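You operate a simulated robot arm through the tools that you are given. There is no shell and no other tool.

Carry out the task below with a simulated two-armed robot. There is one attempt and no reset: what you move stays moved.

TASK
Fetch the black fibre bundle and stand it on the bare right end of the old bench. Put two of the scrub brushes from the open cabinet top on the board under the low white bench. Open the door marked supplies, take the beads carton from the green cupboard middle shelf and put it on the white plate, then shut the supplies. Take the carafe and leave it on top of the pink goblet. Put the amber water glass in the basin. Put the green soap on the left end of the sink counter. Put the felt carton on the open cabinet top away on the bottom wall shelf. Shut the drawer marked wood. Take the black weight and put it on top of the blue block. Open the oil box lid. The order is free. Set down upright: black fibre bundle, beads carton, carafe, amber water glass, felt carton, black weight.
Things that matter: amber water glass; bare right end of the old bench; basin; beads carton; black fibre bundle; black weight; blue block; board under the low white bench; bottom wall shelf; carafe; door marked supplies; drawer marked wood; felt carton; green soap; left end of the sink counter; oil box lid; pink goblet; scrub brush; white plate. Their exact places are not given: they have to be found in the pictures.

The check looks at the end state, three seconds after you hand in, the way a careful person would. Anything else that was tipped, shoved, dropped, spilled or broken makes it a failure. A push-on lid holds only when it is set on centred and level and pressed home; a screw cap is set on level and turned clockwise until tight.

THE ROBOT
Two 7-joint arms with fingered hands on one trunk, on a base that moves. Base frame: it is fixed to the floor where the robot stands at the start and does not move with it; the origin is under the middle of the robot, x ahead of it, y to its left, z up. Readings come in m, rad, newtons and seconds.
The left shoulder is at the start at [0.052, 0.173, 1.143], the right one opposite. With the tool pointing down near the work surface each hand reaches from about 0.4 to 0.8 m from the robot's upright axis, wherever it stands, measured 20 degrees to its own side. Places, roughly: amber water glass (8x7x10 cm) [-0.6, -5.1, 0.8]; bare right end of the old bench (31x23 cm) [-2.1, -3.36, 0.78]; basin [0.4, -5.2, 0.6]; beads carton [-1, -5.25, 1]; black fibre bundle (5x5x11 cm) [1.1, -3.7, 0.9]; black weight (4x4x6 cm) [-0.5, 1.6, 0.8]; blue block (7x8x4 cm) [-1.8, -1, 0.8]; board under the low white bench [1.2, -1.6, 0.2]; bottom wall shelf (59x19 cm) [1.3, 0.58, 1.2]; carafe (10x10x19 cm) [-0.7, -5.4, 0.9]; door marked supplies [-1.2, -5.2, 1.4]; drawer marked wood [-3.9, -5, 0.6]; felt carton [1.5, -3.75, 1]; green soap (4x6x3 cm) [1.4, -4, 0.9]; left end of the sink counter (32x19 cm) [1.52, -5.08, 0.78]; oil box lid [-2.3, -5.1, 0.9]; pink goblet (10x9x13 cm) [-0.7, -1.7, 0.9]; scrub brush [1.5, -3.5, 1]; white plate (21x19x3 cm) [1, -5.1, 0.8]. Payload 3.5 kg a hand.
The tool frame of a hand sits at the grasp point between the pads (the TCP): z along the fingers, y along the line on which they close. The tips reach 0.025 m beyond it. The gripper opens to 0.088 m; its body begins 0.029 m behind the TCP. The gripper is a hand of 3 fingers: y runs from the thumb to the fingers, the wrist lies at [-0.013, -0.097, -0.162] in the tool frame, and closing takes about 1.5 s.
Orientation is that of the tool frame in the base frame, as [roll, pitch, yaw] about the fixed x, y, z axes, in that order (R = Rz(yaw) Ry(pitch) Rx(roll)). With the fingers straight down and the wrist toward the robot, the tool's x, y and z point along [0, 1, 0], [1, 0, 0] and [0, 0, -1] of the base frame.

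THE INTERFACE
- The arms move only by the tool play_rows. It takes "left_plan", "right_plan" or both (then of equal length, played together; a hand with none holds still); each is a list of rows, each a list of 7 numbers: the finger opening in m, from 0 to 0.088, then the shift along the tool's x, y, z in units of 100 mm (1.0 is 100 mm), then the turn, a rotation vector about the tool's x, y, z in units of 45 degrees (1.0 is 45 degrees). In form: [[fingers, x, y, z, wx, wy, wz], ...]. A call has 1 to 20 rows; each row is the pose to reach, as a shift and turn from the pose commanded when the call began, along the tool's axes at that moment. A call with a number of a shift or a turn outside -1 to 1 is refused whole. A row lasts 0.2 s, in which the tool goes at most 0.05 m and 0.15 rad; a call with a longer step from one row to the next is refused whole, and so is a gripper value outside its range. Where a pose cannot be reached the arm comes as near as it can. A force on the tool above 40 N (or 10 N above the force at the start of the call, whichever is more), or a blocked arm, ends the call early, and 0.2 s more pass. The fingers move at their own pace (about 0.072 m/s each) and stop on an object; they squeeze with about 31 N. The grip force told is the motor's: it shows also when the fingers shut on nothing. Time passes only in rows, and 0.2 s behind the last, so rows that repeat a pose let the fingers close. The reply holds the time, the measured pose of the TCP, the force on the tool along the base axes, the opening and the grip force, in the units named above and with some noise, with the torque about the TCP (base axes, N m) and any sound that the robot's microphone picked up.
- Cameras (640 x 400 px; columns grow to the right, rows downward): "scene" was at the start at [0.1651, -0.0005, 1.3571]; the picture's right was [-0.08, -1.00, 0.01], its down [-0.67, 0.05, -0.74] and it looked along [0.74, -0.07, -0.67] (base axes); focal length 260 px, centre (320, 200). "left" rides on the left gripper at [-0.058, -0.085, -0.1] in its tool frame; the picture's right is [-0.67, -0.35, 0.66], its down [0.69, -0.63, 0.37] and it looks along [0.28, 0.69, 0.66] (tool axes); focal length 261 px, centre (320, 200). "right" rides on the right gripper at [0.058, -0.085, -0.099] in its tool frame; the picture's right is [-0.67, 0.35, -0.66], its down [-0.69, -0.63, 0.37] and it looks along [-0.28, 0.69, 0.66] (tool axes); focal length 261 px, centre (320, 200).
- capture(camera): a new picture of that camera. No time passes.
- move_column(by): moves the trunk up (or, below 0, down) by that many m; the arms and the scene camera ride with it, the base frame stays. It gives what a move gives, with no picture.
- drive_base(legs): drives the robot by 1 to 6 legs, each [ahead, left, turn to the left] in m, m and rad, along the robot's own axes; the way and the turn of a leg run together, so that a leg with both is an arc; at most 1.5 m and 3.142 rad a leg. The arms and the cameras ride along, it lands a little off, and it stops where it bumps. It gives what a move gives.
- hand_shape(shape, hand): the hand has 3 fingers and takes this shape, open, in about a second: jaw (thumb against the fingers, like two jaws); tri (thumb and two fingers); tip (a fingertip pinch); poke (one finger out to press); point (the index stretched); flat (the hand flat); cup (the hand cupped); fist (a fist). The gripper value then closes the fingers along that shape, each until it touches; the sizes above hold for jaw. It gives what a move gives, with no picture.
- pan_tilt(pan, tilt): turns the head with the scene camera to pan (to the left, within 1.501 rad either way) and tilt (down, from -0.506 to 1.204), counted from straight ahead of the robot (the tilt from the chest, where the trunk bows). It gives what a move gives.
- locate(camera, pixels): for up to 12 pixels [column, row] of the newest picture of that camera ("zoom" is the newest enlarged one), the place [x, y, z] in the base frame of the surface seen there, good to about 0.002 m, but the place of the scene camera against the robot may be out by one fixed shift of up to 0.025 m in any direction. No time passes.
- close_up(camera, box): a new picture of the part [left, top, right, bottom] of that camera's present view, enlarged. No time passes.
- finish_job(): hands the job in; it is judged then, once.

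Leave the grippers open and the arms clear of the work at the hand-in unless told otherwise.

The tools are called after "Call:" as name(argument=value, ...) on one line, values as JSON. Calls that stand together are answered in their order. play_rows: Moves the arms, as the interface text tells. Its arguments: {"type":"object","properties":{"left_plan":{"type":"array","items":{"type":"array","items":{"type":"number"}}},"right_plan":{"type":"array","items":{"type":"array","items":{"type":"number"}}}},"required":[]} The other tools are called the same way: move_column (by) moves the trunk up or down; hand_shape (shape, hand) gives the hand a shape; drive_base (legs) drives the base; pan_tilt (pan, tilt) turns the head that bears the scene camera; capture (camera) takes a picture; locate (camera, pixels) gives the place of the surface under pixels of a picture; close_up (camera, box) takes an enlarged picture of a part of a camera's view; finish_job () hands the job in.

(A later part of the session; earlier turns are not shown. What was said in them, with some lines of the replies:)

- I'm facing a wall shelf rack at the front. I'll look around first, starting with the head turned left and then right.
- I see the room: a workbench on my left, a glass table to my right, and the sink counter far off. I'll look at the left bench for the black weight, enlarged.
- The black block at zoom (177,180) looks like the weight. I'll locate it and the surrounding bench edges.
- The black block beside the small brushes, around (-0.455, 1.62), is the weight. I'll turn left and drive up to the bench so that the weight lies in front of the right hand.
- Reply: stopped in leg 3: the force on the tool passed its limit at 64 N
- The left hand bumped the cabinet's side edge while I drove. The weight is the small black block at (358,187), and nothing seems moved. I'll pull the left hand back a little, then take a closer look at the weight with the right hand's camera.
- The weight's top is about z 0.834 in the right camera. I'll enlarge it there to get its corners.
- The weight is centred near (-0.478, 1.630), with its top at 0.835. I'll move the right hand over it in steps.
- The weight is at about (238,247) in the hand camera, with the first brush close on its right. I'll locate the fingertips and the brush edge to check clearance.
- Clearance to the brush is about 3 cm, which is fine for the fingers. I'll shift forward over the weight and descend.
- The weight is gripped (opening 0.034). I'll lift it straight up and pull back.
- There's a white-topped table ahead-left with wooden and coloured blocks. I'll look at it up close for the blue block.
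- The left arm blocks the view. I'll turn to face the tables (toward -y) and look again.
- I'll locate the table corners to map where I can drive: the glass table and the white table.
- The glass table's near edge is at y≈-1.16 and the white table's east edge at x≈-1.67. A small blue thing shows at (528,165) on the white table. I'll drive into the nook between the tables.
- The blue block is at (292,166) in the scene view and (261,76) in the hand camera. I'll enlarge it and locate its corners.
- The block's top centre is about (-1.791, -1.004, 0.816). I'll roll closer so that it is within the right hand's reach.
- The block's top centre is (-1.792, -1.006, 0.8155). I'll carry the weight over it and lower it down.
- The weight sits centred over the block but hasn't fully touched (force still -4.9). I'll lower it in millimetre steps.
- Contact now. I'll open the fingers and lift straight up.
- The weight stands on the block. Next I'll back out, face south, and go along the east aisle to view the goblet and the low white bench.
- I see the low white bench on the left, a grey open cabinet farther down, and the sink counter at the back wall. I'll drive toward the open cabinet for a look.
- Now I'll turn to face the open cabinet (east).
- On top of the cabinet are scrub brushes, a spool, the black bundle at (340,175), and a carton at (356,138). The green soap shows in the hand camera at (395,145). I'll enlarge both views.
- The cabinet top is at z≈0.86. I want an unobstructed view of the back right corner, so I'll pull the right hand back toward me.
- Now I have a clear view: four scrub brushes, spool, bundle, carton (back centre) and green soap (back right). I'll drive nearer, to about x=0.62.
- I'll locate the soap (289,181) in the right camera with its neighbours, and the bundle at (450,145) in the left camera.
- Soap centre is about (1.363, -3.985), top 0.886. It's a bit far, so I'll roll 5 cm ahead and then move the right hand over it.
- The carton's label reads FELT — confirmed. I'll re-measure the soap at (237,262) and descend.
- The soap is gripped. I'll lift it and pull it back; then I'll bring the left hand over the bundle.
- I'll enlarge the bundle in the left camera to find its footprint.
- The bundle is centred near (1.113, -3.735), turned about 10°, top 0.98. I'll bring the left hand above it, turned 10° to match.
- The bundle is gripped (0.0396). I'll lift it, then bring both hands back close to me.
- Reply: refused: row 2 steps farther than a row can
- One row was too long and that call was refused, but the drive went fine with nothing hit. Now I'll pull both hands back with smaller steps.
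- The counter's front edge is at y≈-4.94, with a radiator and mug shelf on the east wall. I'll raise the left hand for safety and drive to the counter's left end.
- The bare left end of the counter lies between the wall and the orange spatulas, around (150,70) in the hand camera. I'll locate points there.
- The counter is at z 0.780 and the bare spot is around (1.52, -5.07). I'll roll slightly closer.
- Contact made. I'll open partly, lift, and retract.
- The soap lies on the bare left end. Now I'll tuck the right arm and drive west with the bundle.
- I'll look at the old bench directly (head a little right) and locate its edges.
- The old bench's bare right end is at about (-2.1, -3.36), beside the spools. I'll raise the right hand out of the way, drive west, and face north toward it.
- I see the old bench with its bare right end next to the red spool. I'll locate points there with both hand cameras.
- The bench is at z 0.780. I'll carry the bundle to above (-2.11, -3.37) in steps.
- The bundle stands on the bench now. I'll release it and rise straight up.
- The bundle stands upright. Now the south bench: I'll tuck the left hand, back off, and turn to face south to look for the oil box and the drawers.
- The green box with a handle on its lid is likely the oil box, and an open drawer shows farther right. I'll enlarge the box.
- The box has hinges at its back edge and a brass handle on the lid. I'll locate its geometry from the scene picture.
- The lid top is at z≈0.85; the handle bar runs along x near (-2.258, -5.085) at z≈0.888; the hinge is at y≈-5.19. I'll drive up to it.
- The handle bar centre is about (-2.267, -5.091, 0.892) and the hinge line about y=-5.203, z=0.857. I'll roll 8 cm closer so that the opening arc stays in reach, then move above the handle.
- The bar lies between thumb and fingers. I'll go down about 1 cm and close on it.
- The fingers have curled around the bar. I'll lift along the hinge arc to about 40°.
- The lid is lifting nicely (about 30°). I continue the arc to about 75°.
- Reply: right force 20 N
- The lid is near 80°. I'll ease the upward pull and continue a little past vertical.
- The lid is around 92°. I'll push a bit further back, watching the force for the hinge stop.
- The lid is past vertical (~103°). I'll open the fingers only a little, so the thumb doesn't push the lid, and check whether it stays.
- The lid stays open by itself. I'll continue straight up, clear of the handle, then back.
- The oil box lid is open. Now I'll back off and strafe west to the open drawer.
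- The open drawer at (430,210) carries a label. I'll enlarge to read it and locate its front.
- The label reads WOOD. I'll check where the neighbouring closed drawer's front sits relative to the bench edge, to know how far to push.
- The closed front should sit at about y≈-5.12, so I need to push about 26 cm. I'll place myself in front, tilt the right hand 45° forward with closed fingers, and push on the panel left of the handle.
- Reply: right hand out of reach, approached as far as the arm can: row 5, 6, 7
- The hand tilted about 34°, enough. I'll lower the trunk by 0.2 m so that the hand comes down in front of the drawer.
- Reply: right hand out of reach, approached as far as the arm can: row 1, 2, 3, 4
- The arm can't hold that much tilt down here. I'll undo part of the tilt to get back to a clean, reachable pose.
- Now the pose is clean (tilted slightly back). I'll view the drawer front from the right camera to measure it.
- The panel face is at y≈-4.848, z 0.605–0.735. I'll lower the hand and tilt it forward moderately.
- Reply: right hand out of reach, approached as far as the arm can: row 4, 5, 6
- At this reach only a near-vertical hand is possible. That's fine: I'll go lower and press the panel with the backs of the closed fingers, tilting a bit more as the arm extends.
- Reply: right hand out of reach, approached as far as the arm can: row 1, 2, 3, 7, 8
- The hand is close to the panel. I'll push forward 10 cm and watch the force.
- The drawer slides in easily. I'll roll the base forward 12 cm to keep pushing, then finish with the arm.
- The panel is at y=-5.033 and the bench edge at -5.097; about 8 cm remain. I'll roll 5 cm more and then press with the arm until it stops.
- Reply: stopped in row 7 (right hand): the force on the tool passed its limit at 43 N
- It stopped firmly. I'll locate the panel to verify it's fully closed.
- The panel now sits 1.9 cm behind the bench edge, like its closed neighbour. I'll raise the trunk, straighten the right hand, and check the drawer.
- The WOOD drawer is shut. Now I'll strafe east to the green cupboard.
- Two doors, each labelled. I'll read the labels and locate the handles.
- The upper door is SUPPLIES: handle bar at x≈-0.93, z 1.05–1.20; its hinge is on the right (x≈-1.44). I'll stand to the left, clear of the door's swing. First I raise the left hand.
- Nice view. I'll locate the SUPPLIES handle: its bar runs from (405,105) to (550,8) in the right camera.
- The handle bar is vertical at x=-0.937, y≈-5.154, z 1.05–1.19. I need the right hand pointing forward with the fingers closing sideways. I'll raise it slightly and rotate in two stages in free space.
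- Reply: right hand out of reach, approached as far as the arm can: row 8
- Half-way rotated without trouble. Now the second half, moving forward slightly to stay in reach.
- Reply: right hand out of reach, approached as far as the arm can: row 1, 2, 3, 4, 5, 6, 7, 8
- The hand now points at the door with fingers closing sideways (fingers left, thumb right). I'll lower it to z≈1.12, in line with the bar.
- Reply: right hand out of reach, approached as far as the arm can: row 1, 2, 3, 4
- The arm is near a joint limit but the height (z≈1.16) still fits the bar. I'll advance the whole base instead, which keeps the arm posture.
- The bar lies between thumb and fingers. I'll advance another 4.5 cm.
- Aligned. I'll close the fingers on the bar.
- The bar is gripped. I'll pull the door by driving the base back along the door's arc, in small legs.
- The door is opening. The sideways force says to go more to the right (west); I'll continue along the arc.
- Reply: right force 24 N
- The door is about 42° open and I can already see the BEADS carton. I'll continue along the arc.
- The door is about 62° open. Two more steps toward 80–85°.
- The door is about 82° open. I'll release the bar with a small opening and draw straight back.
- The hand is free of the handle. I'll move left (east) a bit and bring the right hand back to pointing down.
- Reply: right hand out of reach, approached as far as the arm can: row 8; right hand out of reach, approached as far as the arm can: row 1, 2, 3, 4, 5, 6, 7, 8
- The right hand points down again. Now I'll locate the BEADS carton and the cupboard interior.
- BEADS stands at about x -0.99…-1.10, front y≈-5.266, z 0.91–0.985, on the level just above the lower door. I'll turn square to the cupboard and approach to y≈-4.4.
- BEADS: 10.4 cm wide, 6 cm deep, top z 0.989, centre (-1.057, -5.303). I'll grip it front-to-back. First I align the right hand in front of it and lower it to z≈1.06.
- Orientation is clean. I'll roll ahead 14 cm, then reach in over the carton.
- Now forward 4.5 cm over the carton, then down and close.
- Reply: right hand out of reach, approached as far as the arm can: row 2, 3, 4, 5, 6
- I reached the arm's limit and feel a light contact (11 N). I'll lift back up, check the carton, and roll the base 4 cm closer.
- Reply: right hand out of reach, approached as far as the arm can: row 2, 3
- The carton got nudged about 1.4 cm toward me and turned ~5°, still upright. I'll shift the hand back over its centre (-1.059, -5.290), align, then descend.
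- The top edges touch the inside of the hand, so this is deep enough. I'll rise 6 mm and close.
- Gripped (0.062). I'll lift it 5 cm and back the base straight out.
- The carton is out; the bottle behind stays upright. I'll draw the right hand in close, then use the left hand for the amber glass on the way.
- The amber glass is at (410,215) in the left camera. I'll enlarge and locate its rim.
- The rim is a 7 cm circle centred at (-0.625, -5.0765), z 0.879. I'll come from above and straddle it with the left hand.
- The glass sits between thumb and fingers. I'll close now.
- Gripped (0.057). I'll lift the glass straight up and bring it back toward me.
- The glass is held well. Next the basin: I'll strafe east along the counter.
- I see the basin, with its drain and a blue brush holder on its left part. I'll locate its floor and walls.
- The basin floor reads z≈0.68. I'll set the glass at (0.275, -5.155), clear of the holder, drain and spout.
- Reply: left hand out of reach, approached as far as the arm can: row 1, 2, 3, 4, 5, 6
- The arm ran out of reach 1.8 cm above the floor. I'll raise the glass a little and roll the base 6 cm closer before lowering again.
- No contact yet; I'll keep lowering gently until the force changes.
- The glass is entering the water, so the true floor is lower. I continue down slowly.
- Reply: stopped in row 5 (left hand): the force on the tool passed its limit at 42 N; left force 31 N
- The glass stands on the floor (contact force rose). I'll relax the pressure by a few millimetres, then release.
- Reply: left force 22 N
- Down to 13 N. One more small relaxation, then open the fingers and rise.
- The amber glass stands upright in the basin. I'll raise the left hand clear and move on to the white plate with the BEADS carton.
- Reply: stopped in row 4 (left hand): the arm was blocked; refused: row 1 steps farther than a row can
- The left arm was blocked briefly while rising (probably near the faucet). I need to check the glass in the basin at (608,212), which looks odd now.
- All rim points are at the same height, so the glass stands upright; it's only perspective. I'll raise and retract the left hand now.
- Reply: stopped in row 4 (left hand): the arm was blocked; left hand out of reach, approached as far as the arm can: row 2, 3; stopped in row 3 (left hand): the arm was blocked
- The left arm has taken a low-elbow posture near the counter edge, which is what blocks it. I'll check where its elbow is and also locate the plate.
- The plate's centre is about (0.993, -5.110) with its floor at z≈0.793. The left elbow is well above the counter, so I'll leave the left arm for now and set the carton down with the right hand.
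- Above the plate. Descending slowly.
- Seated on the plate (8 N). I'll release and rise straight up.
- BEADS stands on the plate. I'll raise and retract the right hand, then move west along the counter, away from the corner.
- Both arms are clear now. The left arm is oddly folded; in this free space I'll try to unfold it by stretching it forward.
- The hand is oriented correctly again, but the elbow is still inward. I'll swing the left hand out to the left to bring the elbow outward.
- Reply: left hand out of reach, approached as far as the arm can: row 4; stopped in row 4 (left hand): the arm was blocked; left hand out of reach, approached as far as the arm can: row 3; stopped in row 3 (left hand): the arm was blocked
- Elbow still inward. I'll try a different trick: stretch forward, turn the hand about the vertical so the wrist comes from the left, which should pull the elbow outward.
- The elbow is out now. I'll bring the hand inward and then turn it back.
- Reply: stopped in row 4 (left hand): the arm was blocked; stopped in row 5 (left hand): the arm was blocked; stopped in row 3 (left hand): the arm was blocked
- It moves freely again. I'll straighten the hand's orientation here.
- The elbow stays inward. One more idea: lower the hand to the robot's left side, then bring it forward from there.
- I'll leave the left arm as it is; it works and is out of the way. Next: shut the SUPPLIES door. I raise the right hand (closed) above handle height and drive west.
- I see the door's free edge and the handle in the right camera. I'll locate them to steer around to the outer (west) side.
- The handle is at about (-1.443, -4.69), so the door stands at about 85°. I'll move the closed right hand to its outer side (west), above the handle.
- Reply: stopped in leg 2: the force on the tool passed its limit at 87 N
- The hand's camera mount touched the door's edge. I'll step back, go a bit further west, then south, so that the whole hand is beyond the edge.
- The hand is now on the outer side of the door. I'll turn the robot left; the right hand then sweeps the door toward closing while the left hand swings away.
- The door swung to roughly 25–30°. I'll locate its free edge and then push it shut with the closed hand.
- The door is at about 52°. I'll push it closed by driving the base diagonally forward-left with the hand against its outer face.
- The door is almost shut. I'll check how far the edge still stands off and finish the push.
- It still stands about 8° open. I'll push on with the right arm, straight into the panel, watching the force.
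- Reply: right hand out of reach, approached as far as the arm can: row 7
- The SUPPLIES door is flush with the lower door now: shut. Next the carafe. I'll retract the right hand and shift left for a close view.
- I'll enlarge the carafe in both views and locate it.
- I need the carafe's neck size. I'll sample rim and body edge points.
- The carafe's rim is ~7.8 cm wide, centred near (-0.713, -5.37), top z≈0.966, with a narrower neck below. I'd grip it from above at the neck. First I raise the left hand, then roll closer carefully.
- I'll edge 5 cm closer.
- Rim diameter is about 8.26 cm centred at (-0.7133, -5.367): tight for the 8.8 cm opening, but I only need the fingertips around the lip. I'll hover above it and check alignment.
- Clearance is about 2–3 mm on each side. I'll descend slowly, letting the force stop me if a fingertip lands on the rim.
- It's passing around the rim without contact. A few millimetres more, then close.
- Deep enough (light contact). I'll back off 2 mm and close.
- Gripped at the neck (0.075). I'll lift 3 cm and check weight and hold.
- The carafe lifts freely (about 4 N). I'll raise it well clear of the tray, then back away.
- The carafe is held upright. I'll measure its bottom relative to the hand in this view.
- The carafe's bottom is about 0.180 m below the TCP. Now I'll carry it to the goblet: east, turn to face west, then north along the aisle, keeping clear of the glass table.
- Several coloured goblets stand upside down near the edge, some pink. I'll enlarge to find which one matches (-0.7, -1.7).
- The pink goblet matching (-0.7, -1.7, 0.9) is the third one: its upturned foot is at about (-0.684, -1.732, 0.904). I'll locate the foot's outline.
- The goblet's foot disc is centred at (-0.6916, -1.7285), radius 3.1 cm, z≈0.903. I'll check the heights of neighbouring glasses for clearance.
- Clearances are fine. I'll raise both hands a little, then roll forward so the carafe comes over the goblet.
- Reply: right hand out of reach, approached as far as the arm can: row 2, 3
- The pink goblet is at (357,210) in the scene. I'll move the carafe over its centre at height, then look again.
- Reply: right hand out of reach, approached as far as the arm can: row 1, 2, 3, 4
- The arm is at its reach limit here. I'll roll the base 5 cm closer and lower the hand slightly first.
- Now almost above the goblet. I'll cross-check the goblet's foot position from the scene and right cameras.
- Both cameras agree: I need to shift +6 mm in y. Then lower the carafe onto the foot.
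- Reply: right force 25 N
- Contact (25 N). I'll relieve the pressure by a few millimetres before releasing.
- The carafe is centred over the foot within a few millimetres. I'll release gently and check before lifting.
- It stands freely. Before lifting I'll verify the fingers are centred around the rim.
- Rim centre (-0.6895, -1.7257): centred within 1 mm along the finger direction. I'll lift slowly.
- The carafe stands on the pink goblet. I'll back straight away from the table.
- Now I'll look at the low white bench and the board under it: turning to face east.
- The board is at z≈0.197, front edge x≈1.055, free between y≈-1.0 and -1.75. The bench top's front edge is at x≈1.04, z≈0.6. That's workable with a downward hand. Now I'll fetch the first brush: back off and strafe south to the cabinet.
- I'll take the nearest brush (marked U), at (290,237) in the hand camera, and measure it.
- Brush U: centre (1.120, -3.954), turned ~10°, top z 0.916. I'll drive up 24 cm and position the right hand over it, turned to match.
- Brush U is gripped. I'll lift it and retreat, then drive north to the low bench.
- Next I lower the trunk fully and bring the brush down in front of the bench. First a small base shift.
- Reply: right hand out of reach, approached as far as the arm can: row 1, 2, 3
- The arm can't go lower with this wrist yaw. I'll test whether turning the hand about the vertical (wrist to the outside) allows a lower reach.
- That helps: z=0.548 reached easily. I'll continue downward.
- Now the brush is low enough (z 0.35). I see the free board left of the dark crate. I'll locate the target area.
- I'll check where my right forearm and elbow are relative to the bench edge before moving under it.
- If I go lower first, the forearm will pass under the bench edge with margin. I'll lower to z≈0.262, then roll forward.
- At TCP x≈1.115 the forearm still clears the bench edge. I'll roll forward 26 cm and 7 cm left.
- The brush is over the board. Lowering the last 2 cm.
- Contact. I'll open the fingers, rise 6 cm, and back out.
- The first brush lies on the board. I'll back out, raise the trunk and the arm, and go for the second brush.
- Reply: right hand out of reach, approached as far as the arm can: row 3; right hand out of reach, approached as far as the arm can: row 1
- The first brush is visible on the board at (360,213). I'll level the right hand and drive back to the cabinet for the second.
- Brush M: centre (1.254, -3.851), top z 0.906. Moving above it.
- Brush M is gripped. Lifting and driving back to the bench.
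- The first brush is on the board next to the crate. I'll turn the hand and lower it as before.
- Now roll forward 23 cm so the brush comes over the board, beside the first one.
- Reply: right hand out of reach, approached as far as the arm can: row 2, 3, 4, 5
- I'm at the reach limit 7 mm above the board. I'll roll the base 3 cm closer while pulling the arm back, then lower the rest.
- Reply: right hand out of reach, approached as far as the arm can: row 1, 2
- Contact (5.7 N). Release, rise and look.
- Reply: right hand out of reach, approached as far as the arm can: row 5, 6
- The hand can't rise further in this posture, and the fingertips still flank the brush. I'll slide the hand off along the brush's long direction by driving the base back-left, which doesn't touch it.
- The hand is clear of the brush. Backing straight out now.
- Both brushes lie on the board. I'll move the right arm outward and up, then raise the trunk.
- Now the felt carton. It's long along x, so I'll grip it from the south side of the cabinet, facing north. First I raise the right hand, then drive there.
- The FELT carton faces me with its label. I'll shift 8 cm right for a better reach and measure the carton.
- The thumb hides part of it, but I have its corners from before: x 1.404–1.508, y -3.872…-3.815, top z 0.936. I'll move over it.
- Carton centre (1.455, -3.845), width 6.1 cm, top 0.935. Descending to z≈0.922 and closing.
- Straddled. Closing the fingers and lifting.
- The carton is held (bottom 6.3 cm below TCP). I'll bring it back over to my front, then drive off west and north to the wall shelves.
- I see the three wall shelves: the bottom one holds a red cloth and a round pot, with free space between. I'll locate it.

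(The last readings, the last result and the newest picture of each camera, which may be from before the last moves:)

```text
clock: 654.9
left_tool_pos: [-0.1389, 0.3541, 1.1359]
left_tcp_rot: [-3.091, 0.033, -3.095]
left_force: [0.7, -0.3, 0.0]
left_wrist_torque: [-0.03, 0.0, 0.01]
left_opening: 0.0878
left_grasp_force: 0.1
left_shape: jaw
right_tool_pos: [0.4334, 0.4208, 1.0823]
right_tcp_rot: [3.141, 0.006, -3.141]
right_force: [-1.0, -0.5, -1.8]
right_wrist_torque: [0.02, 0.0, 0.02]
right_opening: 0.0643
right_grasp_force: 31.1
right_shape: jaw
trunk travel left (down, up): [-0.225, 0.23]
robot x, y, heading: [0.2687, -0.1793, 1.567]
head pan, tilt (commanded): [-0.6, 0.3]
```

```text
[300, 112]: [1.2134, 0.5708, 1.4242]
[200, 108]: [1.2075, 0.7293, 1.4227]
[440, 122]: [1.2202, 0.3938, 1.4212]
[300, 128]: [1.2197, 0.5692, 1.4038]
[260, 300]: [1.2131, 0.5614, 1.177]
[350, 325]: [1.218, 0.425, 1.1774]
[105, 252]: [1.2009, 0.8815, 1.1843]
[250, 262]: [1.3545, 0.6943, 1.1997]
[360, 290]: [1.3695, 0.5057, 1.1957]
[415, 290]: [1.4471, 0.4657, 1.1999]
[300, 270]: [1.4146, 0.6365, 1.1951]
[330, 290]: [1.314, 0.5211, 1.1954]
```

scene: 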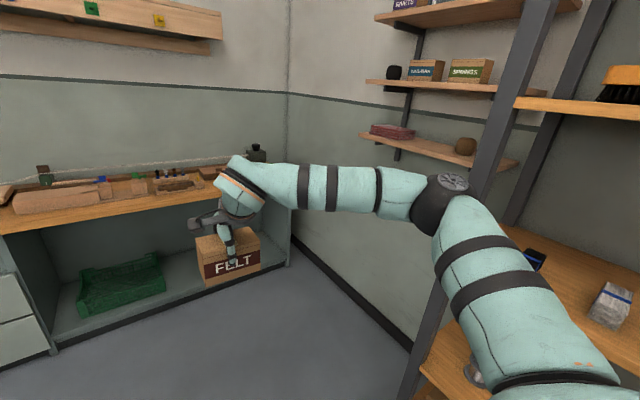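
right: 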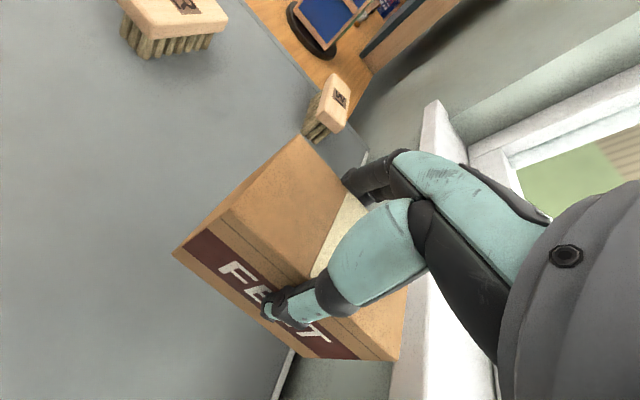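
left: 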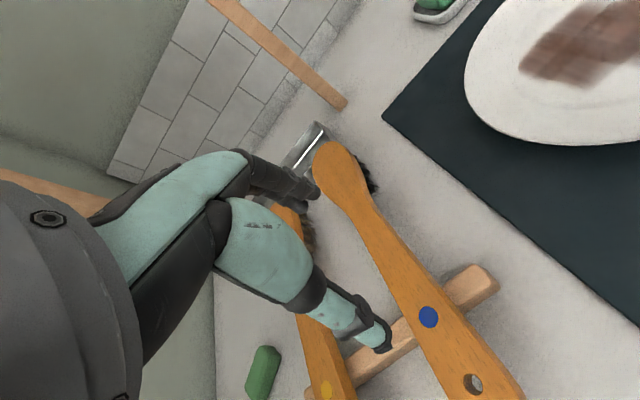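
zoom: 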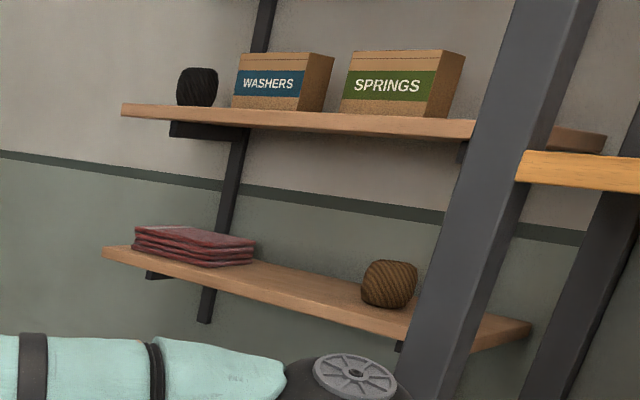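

The bottom shelf top is z≈1.195 (front edge x≈1.213); the shelf above starts at z≈1.40. The free gap is y≈0.47–0.64. I'll go there, turn east, and raise the trunk.

Call:
drive_base(legs=[[0.88, 0, 0], [0, 0, -1.567]])

Call:
move_column(by=0.2)

Call:
pan_tilt(pan=-0.1, tilt=0.4)

Call:
capture(camera="scene")

Call:
capture(camera="right")

```text
clock: 663.2
left_tool_pos: [0.7924, 1.1085, 1.1365]
left_tcp_rot: [-3.092, 0.03, 1.643]
left_force: [-0.4, -0.2, 0.3]
left_wrist_torque: [-0.03, -0.03, -0.03]
left_opening: 0.0881
left_grasp_force: 0.1
left_shape: jaw
right_tool_pos: [0.8726, 0.5375, 1.0824]
right_tcp_rot: [-3.141, 0.006, 1.595]
right_force: [-0.1, -0.1, -1.5]
right_wrist_torque: [-0.02, -0.02, 0.03]
right_opening: 0.0642
right_grasp_force: 30.9
right_shape: jaw
trunk travel left (down, up): [-0.225, 0.23]
robot x, y, heading: [0.2667, 0.6925, 0.024]
head pan, tilt (commanded): [-0.6, 0.3]
```

```text
clock: 665.4
left_tool_pos: [0.7921, 1.1071, 1.3364]
left_tcp_rot: [-3.093, 0.031, 1.642]
left_force: [-0.5, 0.5, 0.6]
left_wrist_torque: [0.02, 0.01, 0.03]
left_opening: 0.0879
left_grasp_force: 0.1
left_shape: jaw
right_tool_pos: [0.8739, 0.5378, 1.2824]
right_tcp_rot: [3.141, 0.005, 1.594]
right_force: [0.5, 0.4, -1.8]
right_wrist_torque: [0.01, 0.0, 0.06]
right_opening: 0.0639
right_grasp_force: 31.1
right_shape: jaw
trunk travel left (down, up): [-0.425, 0.03]
robot x, y, heading: [0.2633, 0.6876, 0.017]
head pan, tilt (commanded): [-0.6, 0.3]
```

```text
clock: 666.3
left_tool_pos: [0.7925, 1.108, 1.336]
left_tcp_rot: [-3.092, 0.032, 1.642]
left_force: [-0.6, -0.3, 0.0]
left_wrist_torque: [-0.02, 0.0, -0.02]
left_opening: 0.0878
left_grasp_force: 0.0
left_shape: jaw
right_tool_pos: [0.8729, 0.5375, 1.2836]
right_tcp_rot: [3.141, 0.008, 1.594]
right_force: [-0.8, 0.8, -0.5]
right_wrist_torque: [0.01, -0.02, 0.01]
right_opening: 0.0638
right_grasp_force: 31.3
right_shape: jaw
trunk travel left (down, up): [-0.425, 0.03]
robot x, y, heading: [0.2691, 0.69, 0.021]
head pan, tilt (commanded): [-0.099, 0.4]
```

```text
taken
```

scene: 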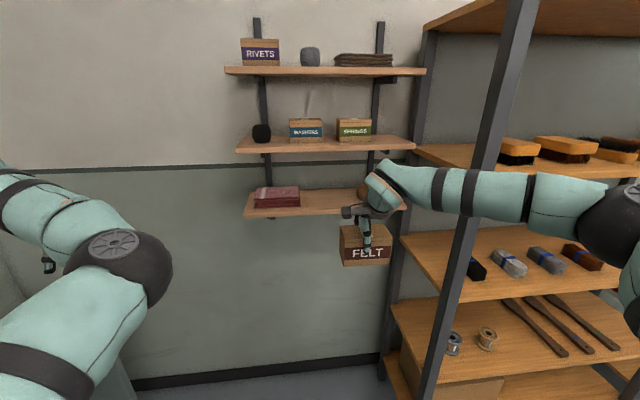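

```text
taken
```

right: 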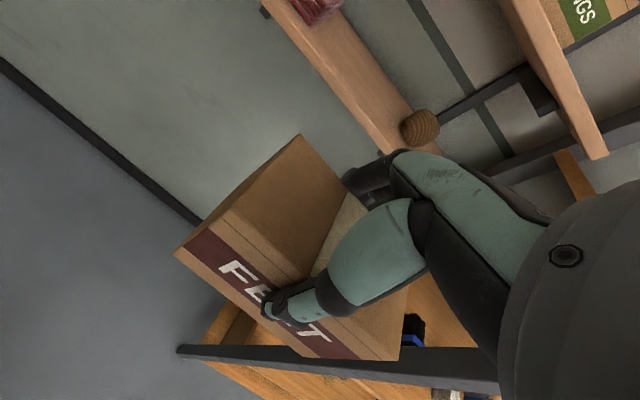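

The rack's upright stands close to my right forearm's path. I'll locate it and the shelf points precisely with the right camera.

Call:
locate(camera="scene", pixels=[[505, 60], [490, 130], [450, 280], [425, 60], [405, 170], [620, 220], [540, 190], [430, 182], [300, 210], [330, 205], [275, 195], [365, 190]])

Call:
locate(camera="right", pixels=[[300, 20], [340, 80], [380, 130], [350, 50], [395, 110], [420, 125], [320, 8], [560, 120], [580, 150], [540, 60], [375, 145]])

```text
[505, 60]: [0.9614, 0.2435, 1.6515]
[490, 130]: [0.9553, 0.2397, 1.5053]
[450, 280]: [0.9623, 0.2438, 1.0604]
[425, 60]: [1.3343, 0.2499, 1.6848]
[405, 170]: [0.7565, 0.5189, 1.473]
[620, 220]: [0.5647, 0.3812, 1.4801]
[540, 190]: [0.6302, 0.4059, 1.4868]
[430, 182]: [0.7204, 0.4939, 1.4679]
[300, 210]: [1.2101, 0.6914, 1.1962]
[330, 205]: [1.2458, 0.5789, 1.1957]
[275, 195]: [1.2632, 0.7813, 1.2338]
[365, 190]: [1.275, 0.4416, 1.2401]
```

```text
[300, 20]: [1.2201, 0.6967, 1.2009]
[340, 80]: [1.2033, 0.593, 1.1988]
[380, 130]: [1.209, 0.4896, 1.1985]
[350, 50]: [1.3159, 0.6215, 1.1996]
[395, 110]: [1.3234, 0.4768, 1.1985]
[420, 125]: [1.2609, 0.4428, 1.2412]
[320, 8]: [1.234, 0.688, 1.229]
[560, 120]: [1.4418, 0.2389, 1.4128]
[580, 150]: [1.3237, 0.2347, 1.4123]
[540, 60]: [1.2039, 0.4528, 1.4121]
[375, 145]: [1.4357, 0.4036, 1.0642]
```

The upright is at (0.96, 0.243); my arm path stays at y>0.32. Because of the shelf above, I'll set the carton near the front edge (gap centre y≈0.57) and then push it in. Rolling forward.

Call:
drive_base(legs=[[0.2, 0.026, 0], [0.12, 0, 0]])

Call:
capture(camera="right")

Call:
capture(camera="scene")

```text
clock: 668.8
left_tool_pos: [1.1049, 1.1432, 1.3382]
left_tcp_rot: [-3.094, 0.031, 1.646]
left_force: [-0.6, 1.0, -0.2]
left_wrist_torque: [0.0, 0.0, 0.0]
left_opening: 0.0882
left_grasp_force: 0.1
left_shape: jaw
right_tool_pos: [1.1874, 0.5733, 1.2848]
right_tcp_rot: [3.14, 0.008, 1.599]
right_force: [-1.3, -0.1, -1.3]
right_wrist_torque: [-0.03, 0.03, 0.0]
right_opening: 0.0637
right_grasp_force: 31.2
right_shape: jaw
trunk travel left (down, up): [-0.425, 0.03]
robot x, y, heading: [0.5841, 0.7223, 0.025]
head pan, tilt (commanded): [-0.099, 0.4]
```

```text
taken
```

right: 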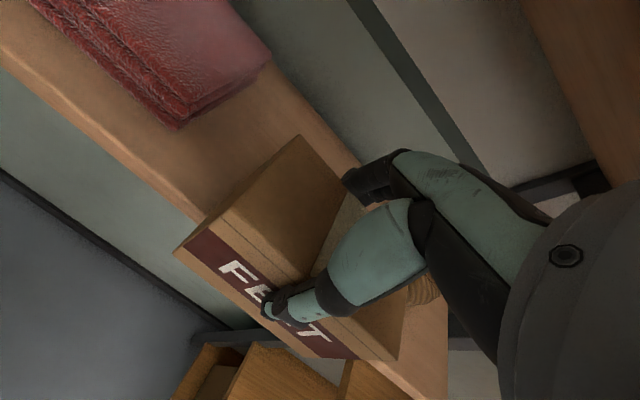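

```text
taken
```

scene: 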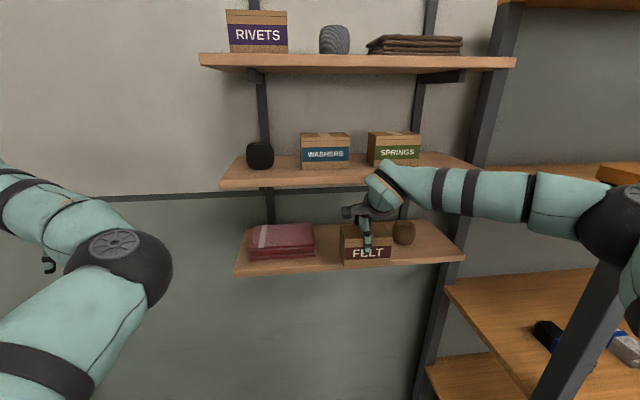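

Call:
locate(camera="right", pixels=[[182, 120], [266, 62], [300, 110], [420, 285], [430, 300], [205, 205], [150, 165], [320, 160], [560, 60], [580, 170]])

Call:
locate(camera="scene", pixels=[[403, 232], [395, 225], [312, 240], [340, 250], [392, 255], [420, 165], [465, 255]])

```text
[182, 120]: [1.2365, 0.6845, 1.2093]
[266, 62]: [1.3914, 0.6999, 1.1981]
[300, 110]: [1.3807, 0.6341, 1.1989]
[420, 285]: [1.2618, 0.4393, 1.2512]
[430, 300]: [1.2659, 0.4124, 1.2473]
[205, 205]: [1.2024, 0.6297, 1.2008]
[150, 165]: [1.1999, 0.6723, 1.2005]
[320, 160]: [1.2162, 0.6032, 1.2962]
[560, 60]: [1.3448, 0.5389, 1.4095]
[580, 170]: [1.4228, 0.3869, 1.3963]
```

```text
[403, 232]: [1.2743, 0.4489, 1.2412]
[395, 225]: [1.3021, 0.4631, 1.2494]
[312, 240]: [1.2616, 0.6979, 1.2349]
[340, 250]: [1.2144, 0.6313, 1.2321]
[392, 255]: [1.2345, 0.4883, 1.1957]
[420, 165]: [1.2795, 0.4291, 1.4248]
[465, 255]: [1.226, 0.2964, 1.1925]
```

Clearances are fine. Moving 3.4 cm forward and lowering onto the shelf's front.

Call:
play_rows(right_plan=[[0, 0, 0.12, 0.03, 0, 0, 0], [0, 0, 0.24, 0.06, 0, 0, 0], [0, 0, 0.34, 0.1, 0, 0, 0], [0, 0, 0.34, 0.16, 0, 0, 0], [0, 0, 0.34, 0.19, 0, 0, 0], [0, 0, 0.34, 0.21, 0, 0, 0]])

Call:
capture(camera="right")

```text
clock: 670.2
left_tool_pos: [1.1084, 1.1431, 1.3366]
left_tcp_rot: [-3.092, 0.031, 1.644]
left_force: [-0.3, 0.3, -0.2]
left_wrist_torque: [0.03, -0.02, 0.01]
left_opening: 0.0882
left_grasp_force: 0.0
left_shape: jaw
right_tool_pos: [1.2252, 0.5736, 1.2629]
right_tcp_rot: [3.139, 0.005, 1.599]
right_force: [-2.1, -1.4, 4.8]
right_wrist_torque: [0.01, -0.11, 0.03]
right_opening: 0.0638
right_grasp_force: 30.9
right_shape: jaw
trunk travel left (down, up): [-0.425, 0.03]
robot x, y, heading: [0.5831, 0.7213, 0.022]
head pan, tilt (commanded): [-0.099, 0.4]
```

```text
taken
```

right: 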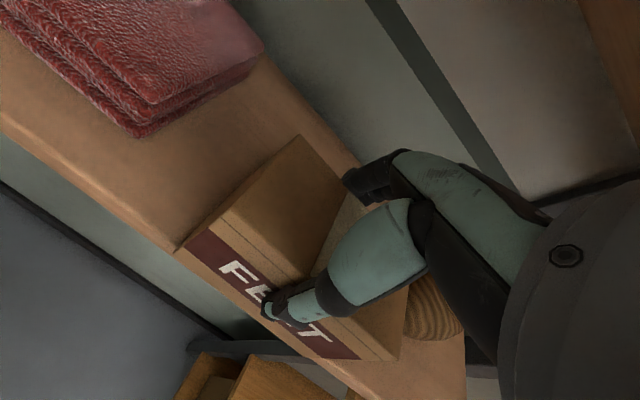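

The carton touches the shelf. I'll release it and rise with a slight backward drift to stay clear of the shelf above.

Call:
play_rows(right_plan=[[0.07, 0, 0, 0, 0, 0, 0], [0.088, 0, 0, 0, 0, 0, 0], [0.088, 0, 0, 0, 0, 0, 0], [0.088, 0, 0, 0, 0, 0, 0], [0.088, 0, -0.06, -0.05, 0, 0, 0], [0.088, 0, -0.09, -0.15, 0, 0, 0], [0.088, 0, -0.11, -0.25, 0, 0, 0], [0.088, 0, -0.12, -0.35, 0, 0, 0]])

Call:
capture(camera="right")

Call:
close_up(camera="scene", box=[220, 120, 480, 290])

```text
clock: 672.0
left_tool_pos: [1.1096, 1.1432, 1.3356]
left_tcp_rot: [-3.09, 0.03, 1.645]
left_force: [0.0, -0.3, 0.0]
left_wrist_torque: [-0.01, -0.01, 0.02]
left_opening: 0.0879
left_grasp_force: 0.0
left_shape: jaw
right_tool_pos: [1.2145, 0.5727, 1.2977]
right_tcp_rot: [-3.141, 0.006, 1.598]
right_force: [-0.2, -0.1, -0.5]
right_wrist_torque: [-0.04, 0.0, -0.02]
right_opening: 0.0882
right_grasp_force: 0.1
right_shape: jaw
trunk travel left (down, up): [-0.425, 0.03]
robot x, y, heading: [0.5859, 0.7236, 0.023]
head pan, tilt (commanded): [-0.099, 0.4]
```

```text
taken
```

right: 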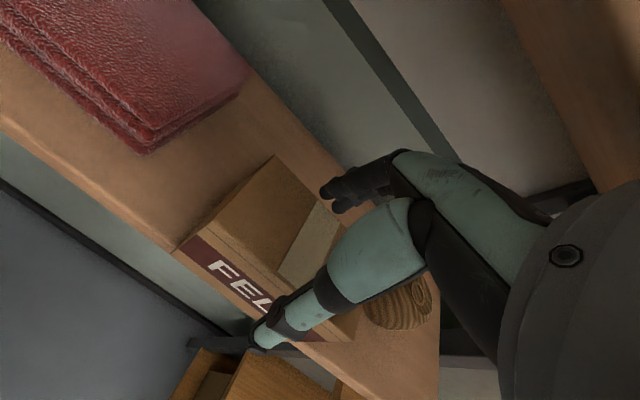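

```text
2.35 times, centred on (350, 205) of scene
```

zoom: 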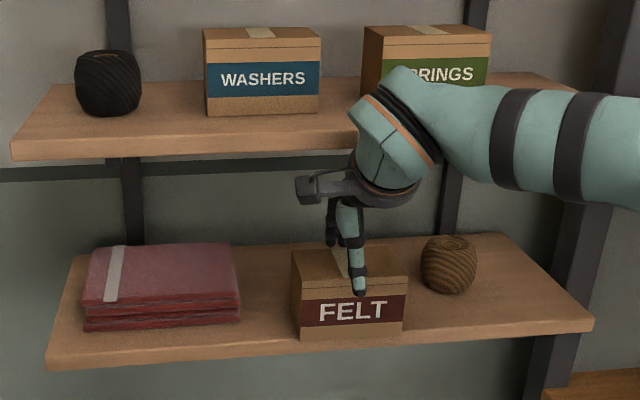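

The carton stands at the shelf's front, with label outwards. I'll rise a bit more, back off, close the fingers, and then push it deeper.

Call:
play_rows(right_plan=[[0.088, 0, -0.03, -0.08, 0, 0, 0], [0.088, 0, -0.05, -0.15, 0, 0, 0], [0.088, 0, -0.3, -0.15, 0, 0, 0], [0.088, 0, -0.6, -0.15, 0, 0, 0], [0.0, 0, -0.9, -0.1, 0, 0, 0], [0.0, 0, -0.9, 0.1, 0, 0, 0], [0.0, 0, -0.9, 0.3, 0, 0, 0], [0.0, 0, -0.9, 0.5, 0, 0, 0], [0.0, 0, -0.9, 0.58, 0, 0, 0], [0.0, 0, -0.9, 0.58, 0, 0, 0], [0.0, 0, -0.9, 0.58, 0, 0, 0]])

Call:
capture(camera="right")

```text
clock: 674.4
left_tool_pos: [1.1088, 1.1431, 1.3347]
left_tcp_rot: [-3.09, 0.03, 1.644]
left_force: [0.5, -0.1, -0.1]
left_wrist_torque: [0.02, 0.02, 0.02]
left_opening: 0.088
left_grasp_force: 0.0
left_shape: jaw
right_tool_pos: [1.125, 0.5714, 1.2374]
right_tcp_rot: [-3.141, 0.004, 1.599]
right_force: [-0.5, 0.9, -1.0]
right_wrist_torque: [-0.03, 0.01, -0.03]
right_opening: 0.0
right_grasp_force: 30.9
right_shape: jaw
trunk travel left (down, up): [-0.425, 0.03]
robot x, y, heading: [0.5839, 0.7203, 0.022]
head pan, tilt (commanded): [-0.099, 0.4]
```

```text
taken
```

right: 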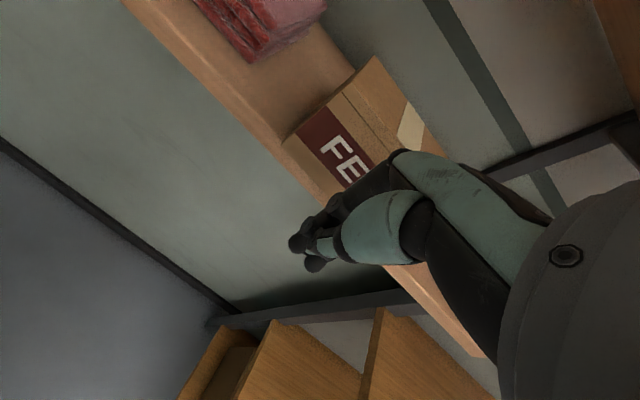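

Call:
locate(camera="right", pixels=[[290, 148], [320, 170], [330, 110], [375, 60], [345, 95], [300, 245], [318, 262], [400, 110]])

```text
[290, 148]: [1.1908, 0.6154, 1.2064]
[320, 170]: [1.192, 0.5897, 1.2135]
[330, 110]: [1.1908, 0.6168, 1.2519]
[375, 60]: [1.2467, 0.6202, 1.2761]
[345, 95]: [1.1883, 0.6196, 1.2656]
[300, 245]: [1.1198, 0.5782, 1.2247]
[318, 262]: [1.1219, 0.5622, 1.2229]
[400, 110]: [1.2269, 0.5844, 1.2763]
```

The carton overhangs by 1.5 cm; I'll push it in by about 5.5 cm.

Call:
play_rows(right_plan=[[0.0, 0, 0.15, 0, 0, 0, 0], [0.0, 0, 0.3, 0, 0, 0, 0], [0.0, 0, 0.42, 0, 0, 0, 0], [0.0, 0, 0.54, 0, 0, 0, 0], [0.0, 0, 0.66, 0, 0, 0, 0], [0.0, 0, 0.78, 0, 0, 0, 0], [0.0, 0, 0.89, 0, 0, 0, 0], [0.0, 0, 0.89, 0, 0, 0, 0]])

Call:
capture(camera="right")

Call:
close_up(camera="scene", box=[220, 120, 480, 290])

```text
clock: 676.2
left_tool_pos: [1.1092, 1.1433, 1.3355]
left_tcp_rot: [-3.09, 0.033, 1.643]
left_force: [-0.5, 1.4, 0.8]
left_wrist_torque: [-0.02, 0.02, 0.03]
left_opening: 0.088
left_grasp_force: 0.1
left_shape: jaw
right_tool_pos: [1.2127, 0.5734, 1.2371]
right_tcp_rot: [3.141, 0.005, 1.6]
right_force: [-0.4, 0.1, -0.4]
right_wrist_torque: [0.01, 0.0, -0.01]
right_opening: 0.0
right_grasp_force: 31.2
right_shape: jaw
trunk travel left (down, up): [-0.425, 0.03]
robot x, y, heading: [0.5861, 0.7236, 0.021]
head pan, tilt (commanded): [-0.099, 0.4]
```

```text
taken
```

right: 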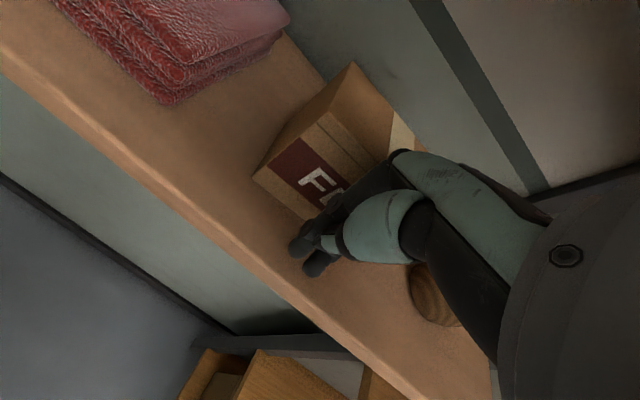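

```text
2.35 times, centred on (350, 205) of scene
```

zoom: 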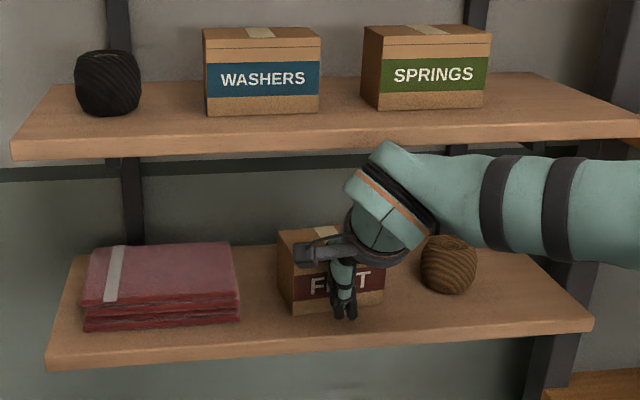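

It slid in nicely. I'll back off and verify it.

Call:
locate(camera="right", pixels=[[262, 180], [290, 205], [355, 66], [320, 125], [200, 195], [390, 130]])

Call:
play_rows(right_plan=[[0.0, 0, -0.3, 0, 0, 0, 0], [0.0, 0, -0.6, 0, 0, 0, 0], [0.0, 0, -0.9, 0, 0, 0, 0]])

Call:
drive_base(legs=[[-0.35, 0, 0]])

Call:
capture(camera="scene")

```text
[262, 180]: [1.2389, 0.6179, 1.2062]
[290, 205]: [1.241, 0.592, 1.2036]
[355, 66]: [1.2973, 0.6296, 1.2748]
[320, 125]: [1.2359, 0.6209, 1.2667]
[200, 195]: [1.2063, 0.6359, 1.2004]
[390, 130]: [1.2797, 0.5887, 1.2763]
```

```text
clock: 677.0
left_tool_pos: [1.1087, 1.1436, 1.3374]
left_tcp_rot: [-3.092, 0.032, 1.642]
left_force: [0.5, 0.2, 0.2]
left_wrist_torque: [0.04, -0.01, -0.02]
left_opening: 0.0879
left_grasp_force: 0.0
left_shape: jaw
right_tool_pos: [1.1221, 0.5713, 1.2375]
right_tcp_rot: [3.14, 0.007, 1.597]
right_force: [0.6, 0.7, 0.6]
right_wrist_torque: [-0.04, 0.0, 0.03]
right_opening: 0.0003
right_grasp_force: 31.1
right_shape: jaw
trunk travel left (down, up): [-0.425, 0.03]
robot x, y, heading: [0.5874, 0.7224, 0.027]
head pan, tilt (commanded): [-0.099, 0.4]
```

```text
clock: 679.2
left_tool_pos: [0.7677, 1.135, 1.3341]
left_tcp_rot: [-3.089, 0.032, 1.645]
left_force: [-0.2, -0.5, 0.8]
left_wrist_torque: [-0.02, 0.0, 0.02]
left_opening: 0.0878
left_grasp_force: 0.1
left_shape: jaw
right_tool_pos: [0.7812, 0.5634, 1.2357]
right_tcp_rot: [-3.139, 0.007, 1.599]
right_force: [-0.7, 0.6, -0.8]
right_wrist_torque: [0.02, -0.02, 0.01]
right_opening: 0.0001
right_grasp_force: 31.1
right_shape: jaw
trunk travel left (down, up): [-0.425, 0.03]
robot x, y, heading: [0.2429, 0.7138, 0.022]
head pan, tilt (commanded): [-0.099, 0.4]
```

```text
taken
```

scene: 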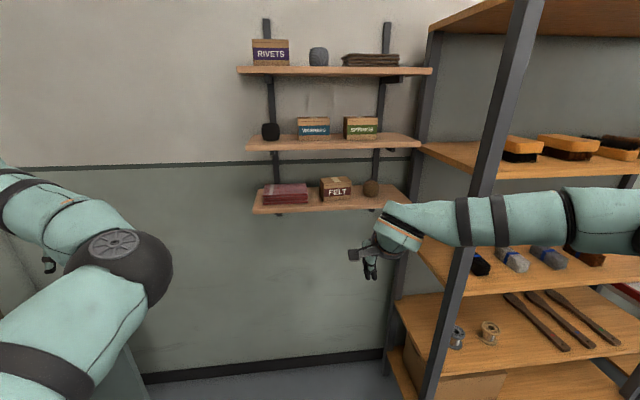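

FELT stands on the bottom wall shelf. All jobs are done; before handing in I'll do a check tour. First lower the trunk, open the right hand, and look at the carafe.

Call:
move_column(by=-0.2)

Call:
play_rows(right_plan=[[0.088, 0, 0, -0.2, 0, 0, 0], [0.088, 0, 0, -0.4, 0, 0, 0], [0.088, 0, 0, -0.5, 0, 0, 0], [0.088, 0, 0, -0.5, 0, 0, 0]])

Call:
drive_base(legs=[[0, 0, -1.57], [1.5, 0, 0], [0.5, 0, 0]])

Call:
pan_tilt(pan=-0.75, tilt=0.4)

Call:
capture(camera="scene")

```text
clock: 681.4
left_tool_pos: [0.7637, 1.1346, 1.1352]
left_tcp_rot: [-3.092, 0.031, 1.645]
left_force: [1.0, 0.5, -0.1]
left_wrist_torque: [-0.02, 0.02, 0.0]
left_opening: 0.0881
left_grasp_force: 0.1
left_shape: jaw
right_tool_pos: [0.7786, 0.5621, 1.0368]
right_tcp_rot: [3.139, 0.006, 1.6]
right_force: [0.7, 0.4, -0.8]
right_wrist_torque: [0.01, 0.03, -0.02]
right_opening: 0.0
right_grasp_force: 31.1
right_shape: jaw
trunk travel left (down, up): [-0.225, 0.23]
robot x, y, heading: [0.2378, 0.7143, 0.023]
head pan, tilt (commanded): [-0.099, 0.4]
```

```text
clock: 682.4
left_tool_pos: [0.765, 1.135, 1.1355]
left_tcp_rot: [-3.092, 0.03, 1.643]
left_force: [-0.5, -0.6, -0.7]
left_wrist_torque: [0.0, 0.01, -0.01]
left_opening: 0.0878
left_grasp_force: 0.0
left_shape: jaw
right_tool_pos: [0.779, 0.5622, 1.0867]
right_tcp_rot: [-3.141, 0.006, 1.598]
right_force: [0.4, -0.5, 0.5]
right_wrist_torque: [0.0, 0.05, 0.0]
right_opening: 0.0878
right_grasp_force: 0.0
right_shape: jaw
trunk travel left (down, up): [-0.225, 0.23]
robot x, y, heading: [0.2413, 0.7125, 0.025]
head pan, tilt (commanded): [-0.099, 0.4]
```

```text
clock: 696.3
left_tool_pos: [0.7179, -1.8353, 1.1351]
left_tcp_rot: [-3.091, 0.03, 0.069]
left_force: [-0.2, 0.8, 0.5]
left_wrist_torque: [0.02, -0.01, -0.02]
left_opening: 0.088
left_grasp_force: 0.1
left_shape: jaw
right_tool_pos: [0.1449, -1.8471, 1.0875]
right_tcp_rot: [-3.142, 0.006, 0.025]
right_force: [0.1, 0.3, -0.6]
right_wrist_torque: [0.03, 0.0, 0.01]
right_opening: 0.0879
right_grasp_force: 0.0
right_shape: jaw
trunk travel left (down, up): [-0.225, 0.23]
robot x, y, heading: [0.2976, -1.3122, -1.549]
head pan, tilt (commanded): [-0.099, 0.4]
```

```text
clock: 697.3
left_tool_pos: [0.7183, -1.8362, 1.1366]
left_tcp_rot: [-3.092, 0.031, 0.069]
left_force: [0.5, 0.3, -1.1]
left_wrist_torque: [-0.01, 0.01, 0.0]
left_opening: 0.0879
left_grasp_force: 0.1
left_shape: jaw
right_tool_pos: [0.1434, -1.8486, 1.0869]
right_tcp_rot: [-3.141, 0.007, 0.024]
right_force: [0.9, -0.9, -0.7]
right_wrist_torque: [-0.01, 0.01, 0.04]
right_opening: 0.0875
right_grasp_force: 0.0
right_shape: jaw
trunk travel left (down, up): [-0.225, 0.23]
robot x, y, heading: [0.3016, -1.3105, -1.548]
head pan, tilt (commanded): [-0.75, 0.4]
```

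```text
taken
```

scene: 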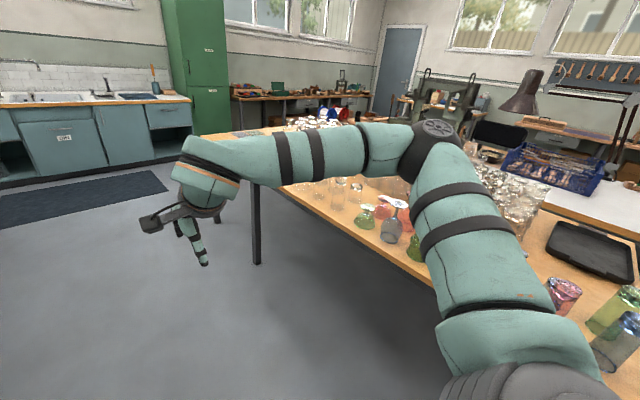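

Call:
drive_base(legs=[[0.4, 0.1, 0], [0, 0, -1.59]])

Call:
pan_tilt(pan=0, tilt=0.45)

Call:
capture(camera="scene")

Call:
close_up(camera="scene", box=[220, 80, 420, 220])

```text
clock: 703.8
left_tool_pos: [-0.1405, -2.0978, 1.1354]
left_tcp_rot: [-3.091, 0.03, -1.559]
left_force: [0.2, -0.1, -0.6]
left_wrist_torque: [0.04, 0.02, -0.03]
left_opening: 0.0883
left_grasp_force: 0.1
left_shape: jaw
right_tool_pos: [-0.1185, -1.5248, 1.0861]
right_tcp_rot: [-3.142, 0.007, -1.607]
right_force: [-1.3, 0.0, -1.1]
right_wrist_torque: [-0.05, 0.02, -0.01]
right_opening: 0.0875
right_grasp_force: 0.0
right_shape: jaw
trunk travel left (down, up): [-0.225, 0.23]
robot x, y, heading: [0.4082, -1.71, 3.106]
head pan, tilt (commanded): [-0.75, 0.4]
```

```text
clock: 704.9
left_tool_pos: [-0.1408, -2.0967, 1.1356]
left_tcp_rot: [-3.091, 0.03, -1.559]
left_force: [-0.6, 0.3, -0.5]
left_wrist_torque: [0.0, 0.01, 0.0]
left_opening: 0.088
left_grasp_force: 0.2
left_shape: jaw
right_tool_pos: [-0.1199, -1.5252, 1.0854]
right_tcp_rot: [3.14, 0.008, -1.604]
right_force: [0.2, 0.3, -0.1]
right_wrist_torque: [0.01, -0.02, -0.01]
right_opening: 0.0875
right_grasp_force: 0.0
right_shape: jaw
trunk travel left (down, up): [-0.225, 0.23]
robot x, y, heading: [0.4097, -1.7124, 3.105]
head pan, tilt (commanded): [0.0, 0.45]
```

```text
taken
```

scene: 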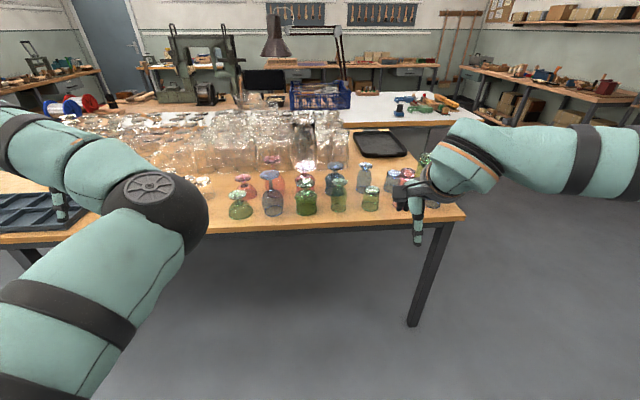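

```text
2.86 times, centred on (320, 150) of scene
```

zoom: 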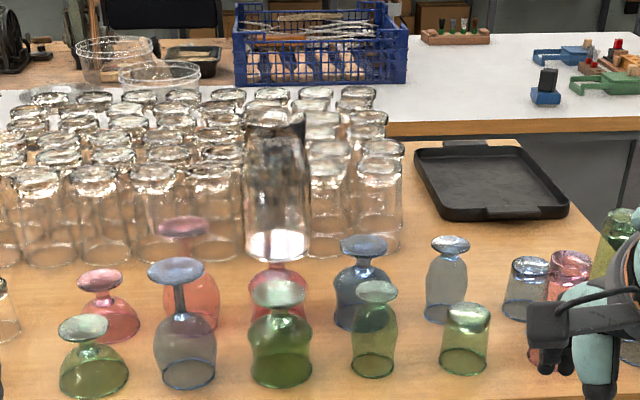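

The carafe stands on the pink goblet, and the weight on the blue block is visible too. Now a look at the sink side: turning south and moving closer.

Call:
drive_base(legs=[[0, 0, 1.6], [1.3, 0, 0], [0.7, 0, 0]])

Call:
pan_tilt(pan=0.1, tilt=0.45)

Call:
capture(camera="scene")

Call:
close_up(camera="scene", box=[180, 80, 480, 220])

```text
clock: 718.7
left_tool_pos: [0.7647, -4.2368, 1.1353]
left_tcp_rot: [-3.091, 0.031, 0.031]
left_force: [0.6, -0.3, -0.3]
left_wrist_torque: [-0.01, -0.01, 0.02]
left_opening: 0.0879
left_grasp_force: 0.0
left_shape: jaw
right_tool_pos: [0.1916, -4.2269, 1.0861]
right_tcp_rot: [-3.14, 0.005, -0.018]
right_force: [-0.5, -0.4, -0.6]
right_wrist_torque: [0.01, 0.0, -0.03]
right_opening: 0.0876
right_grasp_force: 0.1
right_shape: jaw
trunk travel left (down, up): [-0.225, 0.23]
robot x, y, heading: [0.3674, -3.6954, -1.593]
head pan, tilt (commanded): [0.0, 0.45]
```

```text
clock: 719.4
left_tool_pos: [0.7649, -4.2397, 1.1368]
left_tcp_rot: [-3.091, 0.032, 0.029]
left_force: [-0.1, -0.8, 0.2]
left_wrist_torque: [0.0, 0.03, -0.02]
left_opening: 0.088
left_grasp_force: 0.1
left_shape: jaw
right_tool_pos: [0.1914, -4.227, 1.0858]
right_tcp_rot: [-3.14, 0.007, -0.018]
right_force: [0.0, 0.0, 0.0]
right_wrist_torque: [0.01, 0.01, -0.04]
right_opening: 0.0877
right_grasp_force: 0.0
right_shape: jaw
trunk travel left (down, up): [-0.225, 0.23]
robot x, y, heading: [0.3687, -3.6959, -1.592]
head pan, tilt (commanded): [0.099, 0.45]
```

```text
taken
```

scene: 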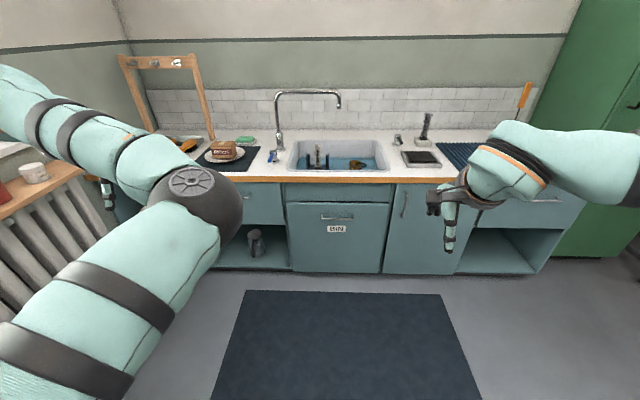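

```text
2.13 times, centred on (330, 150) of scene
```

zoom: 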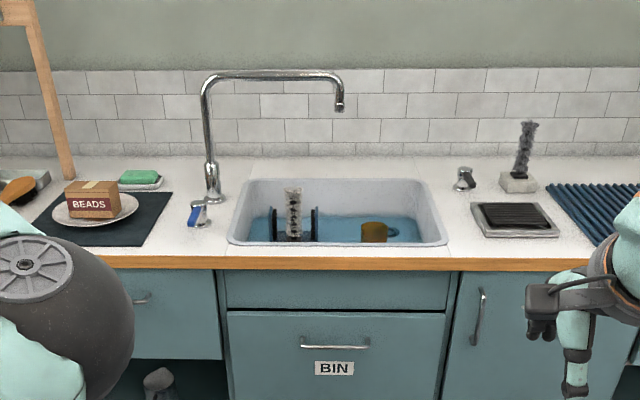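

I'll zoom in on the basin to make sure that the amber glass stands upright.

Call:
close_up(camera="scene", box=[280, 135, 400, 185])

Call:
locate(camera="zoom", pixels=[[380, 130], [400, 130], [420, 130], [390, 165], [410, 165], [430, 150], [440, 140], [370, 150], [460, 150]])

```text
5.33 times, centred on (340, 160) of scene
```

zoom: 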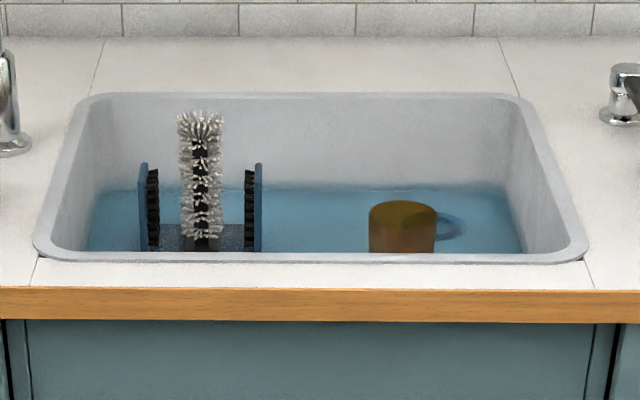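

```text
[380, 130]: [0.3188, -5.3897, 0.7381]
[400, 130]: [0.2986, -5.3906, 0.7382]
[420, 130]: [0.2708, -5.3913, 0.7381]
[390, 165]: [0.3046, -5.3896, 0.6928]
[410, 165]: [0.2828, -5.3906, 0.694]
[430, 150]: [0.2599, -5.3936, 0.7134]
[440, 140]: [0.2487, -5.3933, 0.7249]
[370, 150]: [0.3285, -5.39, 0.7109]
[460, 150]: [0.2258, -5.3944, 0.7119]
```

The glass stands upright, the BEADS carton sits on the plate, and the door, drawer, weight, bundle, carafe, soap, brushes and FELT carton are all in place. Both hands are open and clear. I'm handing in the job.

Call:
finish_job()

```text
The job is handed in.
```

I did all ten tasks and handed the job in; the check has not returned a result yet.

- **Black weight:** standing on the blue block. I saw it there again on the final look round.
- **Black fibre bundle:** upright on the bare right end of the old bench.
- **Scrub brushes:** two (marked U and M) lie on the board under the low white bench, to the left of the dark crate.
- **Supplies and beads carton:** I opened the door and put the beads carton upright on the white plate. The door is shut, flush with the door below it.
- **Carafe:** upright on the pink goblet. The goblet stands upside down, so the carafe rests on its upturned foot. It was still standing on the final look.
- **Amber water glass:** upright on the floor of the basin, which holds some water.
- **Green soap:** on the bare left end of the sink counter.
- **Felt carton:** upright on the bottom wall shelf, between the red cloth and the ball of twine.
- **Wood drawer:** shut, level with its closed neighbour.
- **Oil box lid:** open, a little past vertical, and holding by itself.

There were some bumps along the way:

- The left hand knocked the side of the open cabinet by the north bench.
- The left arm was blocked briefly near the tap while rising from the basin.
- The right hand's camera mount touched the supplies door's edge while I was closing it.

I saw nothing tipped or moved, but I did not go back to check inside that cabinet. I also nudged the beads carton about 1.4 cm on its shelf before I got a grip on it.

The left arm ended in an awkward folded posture. Both hands are open and clear of the work.
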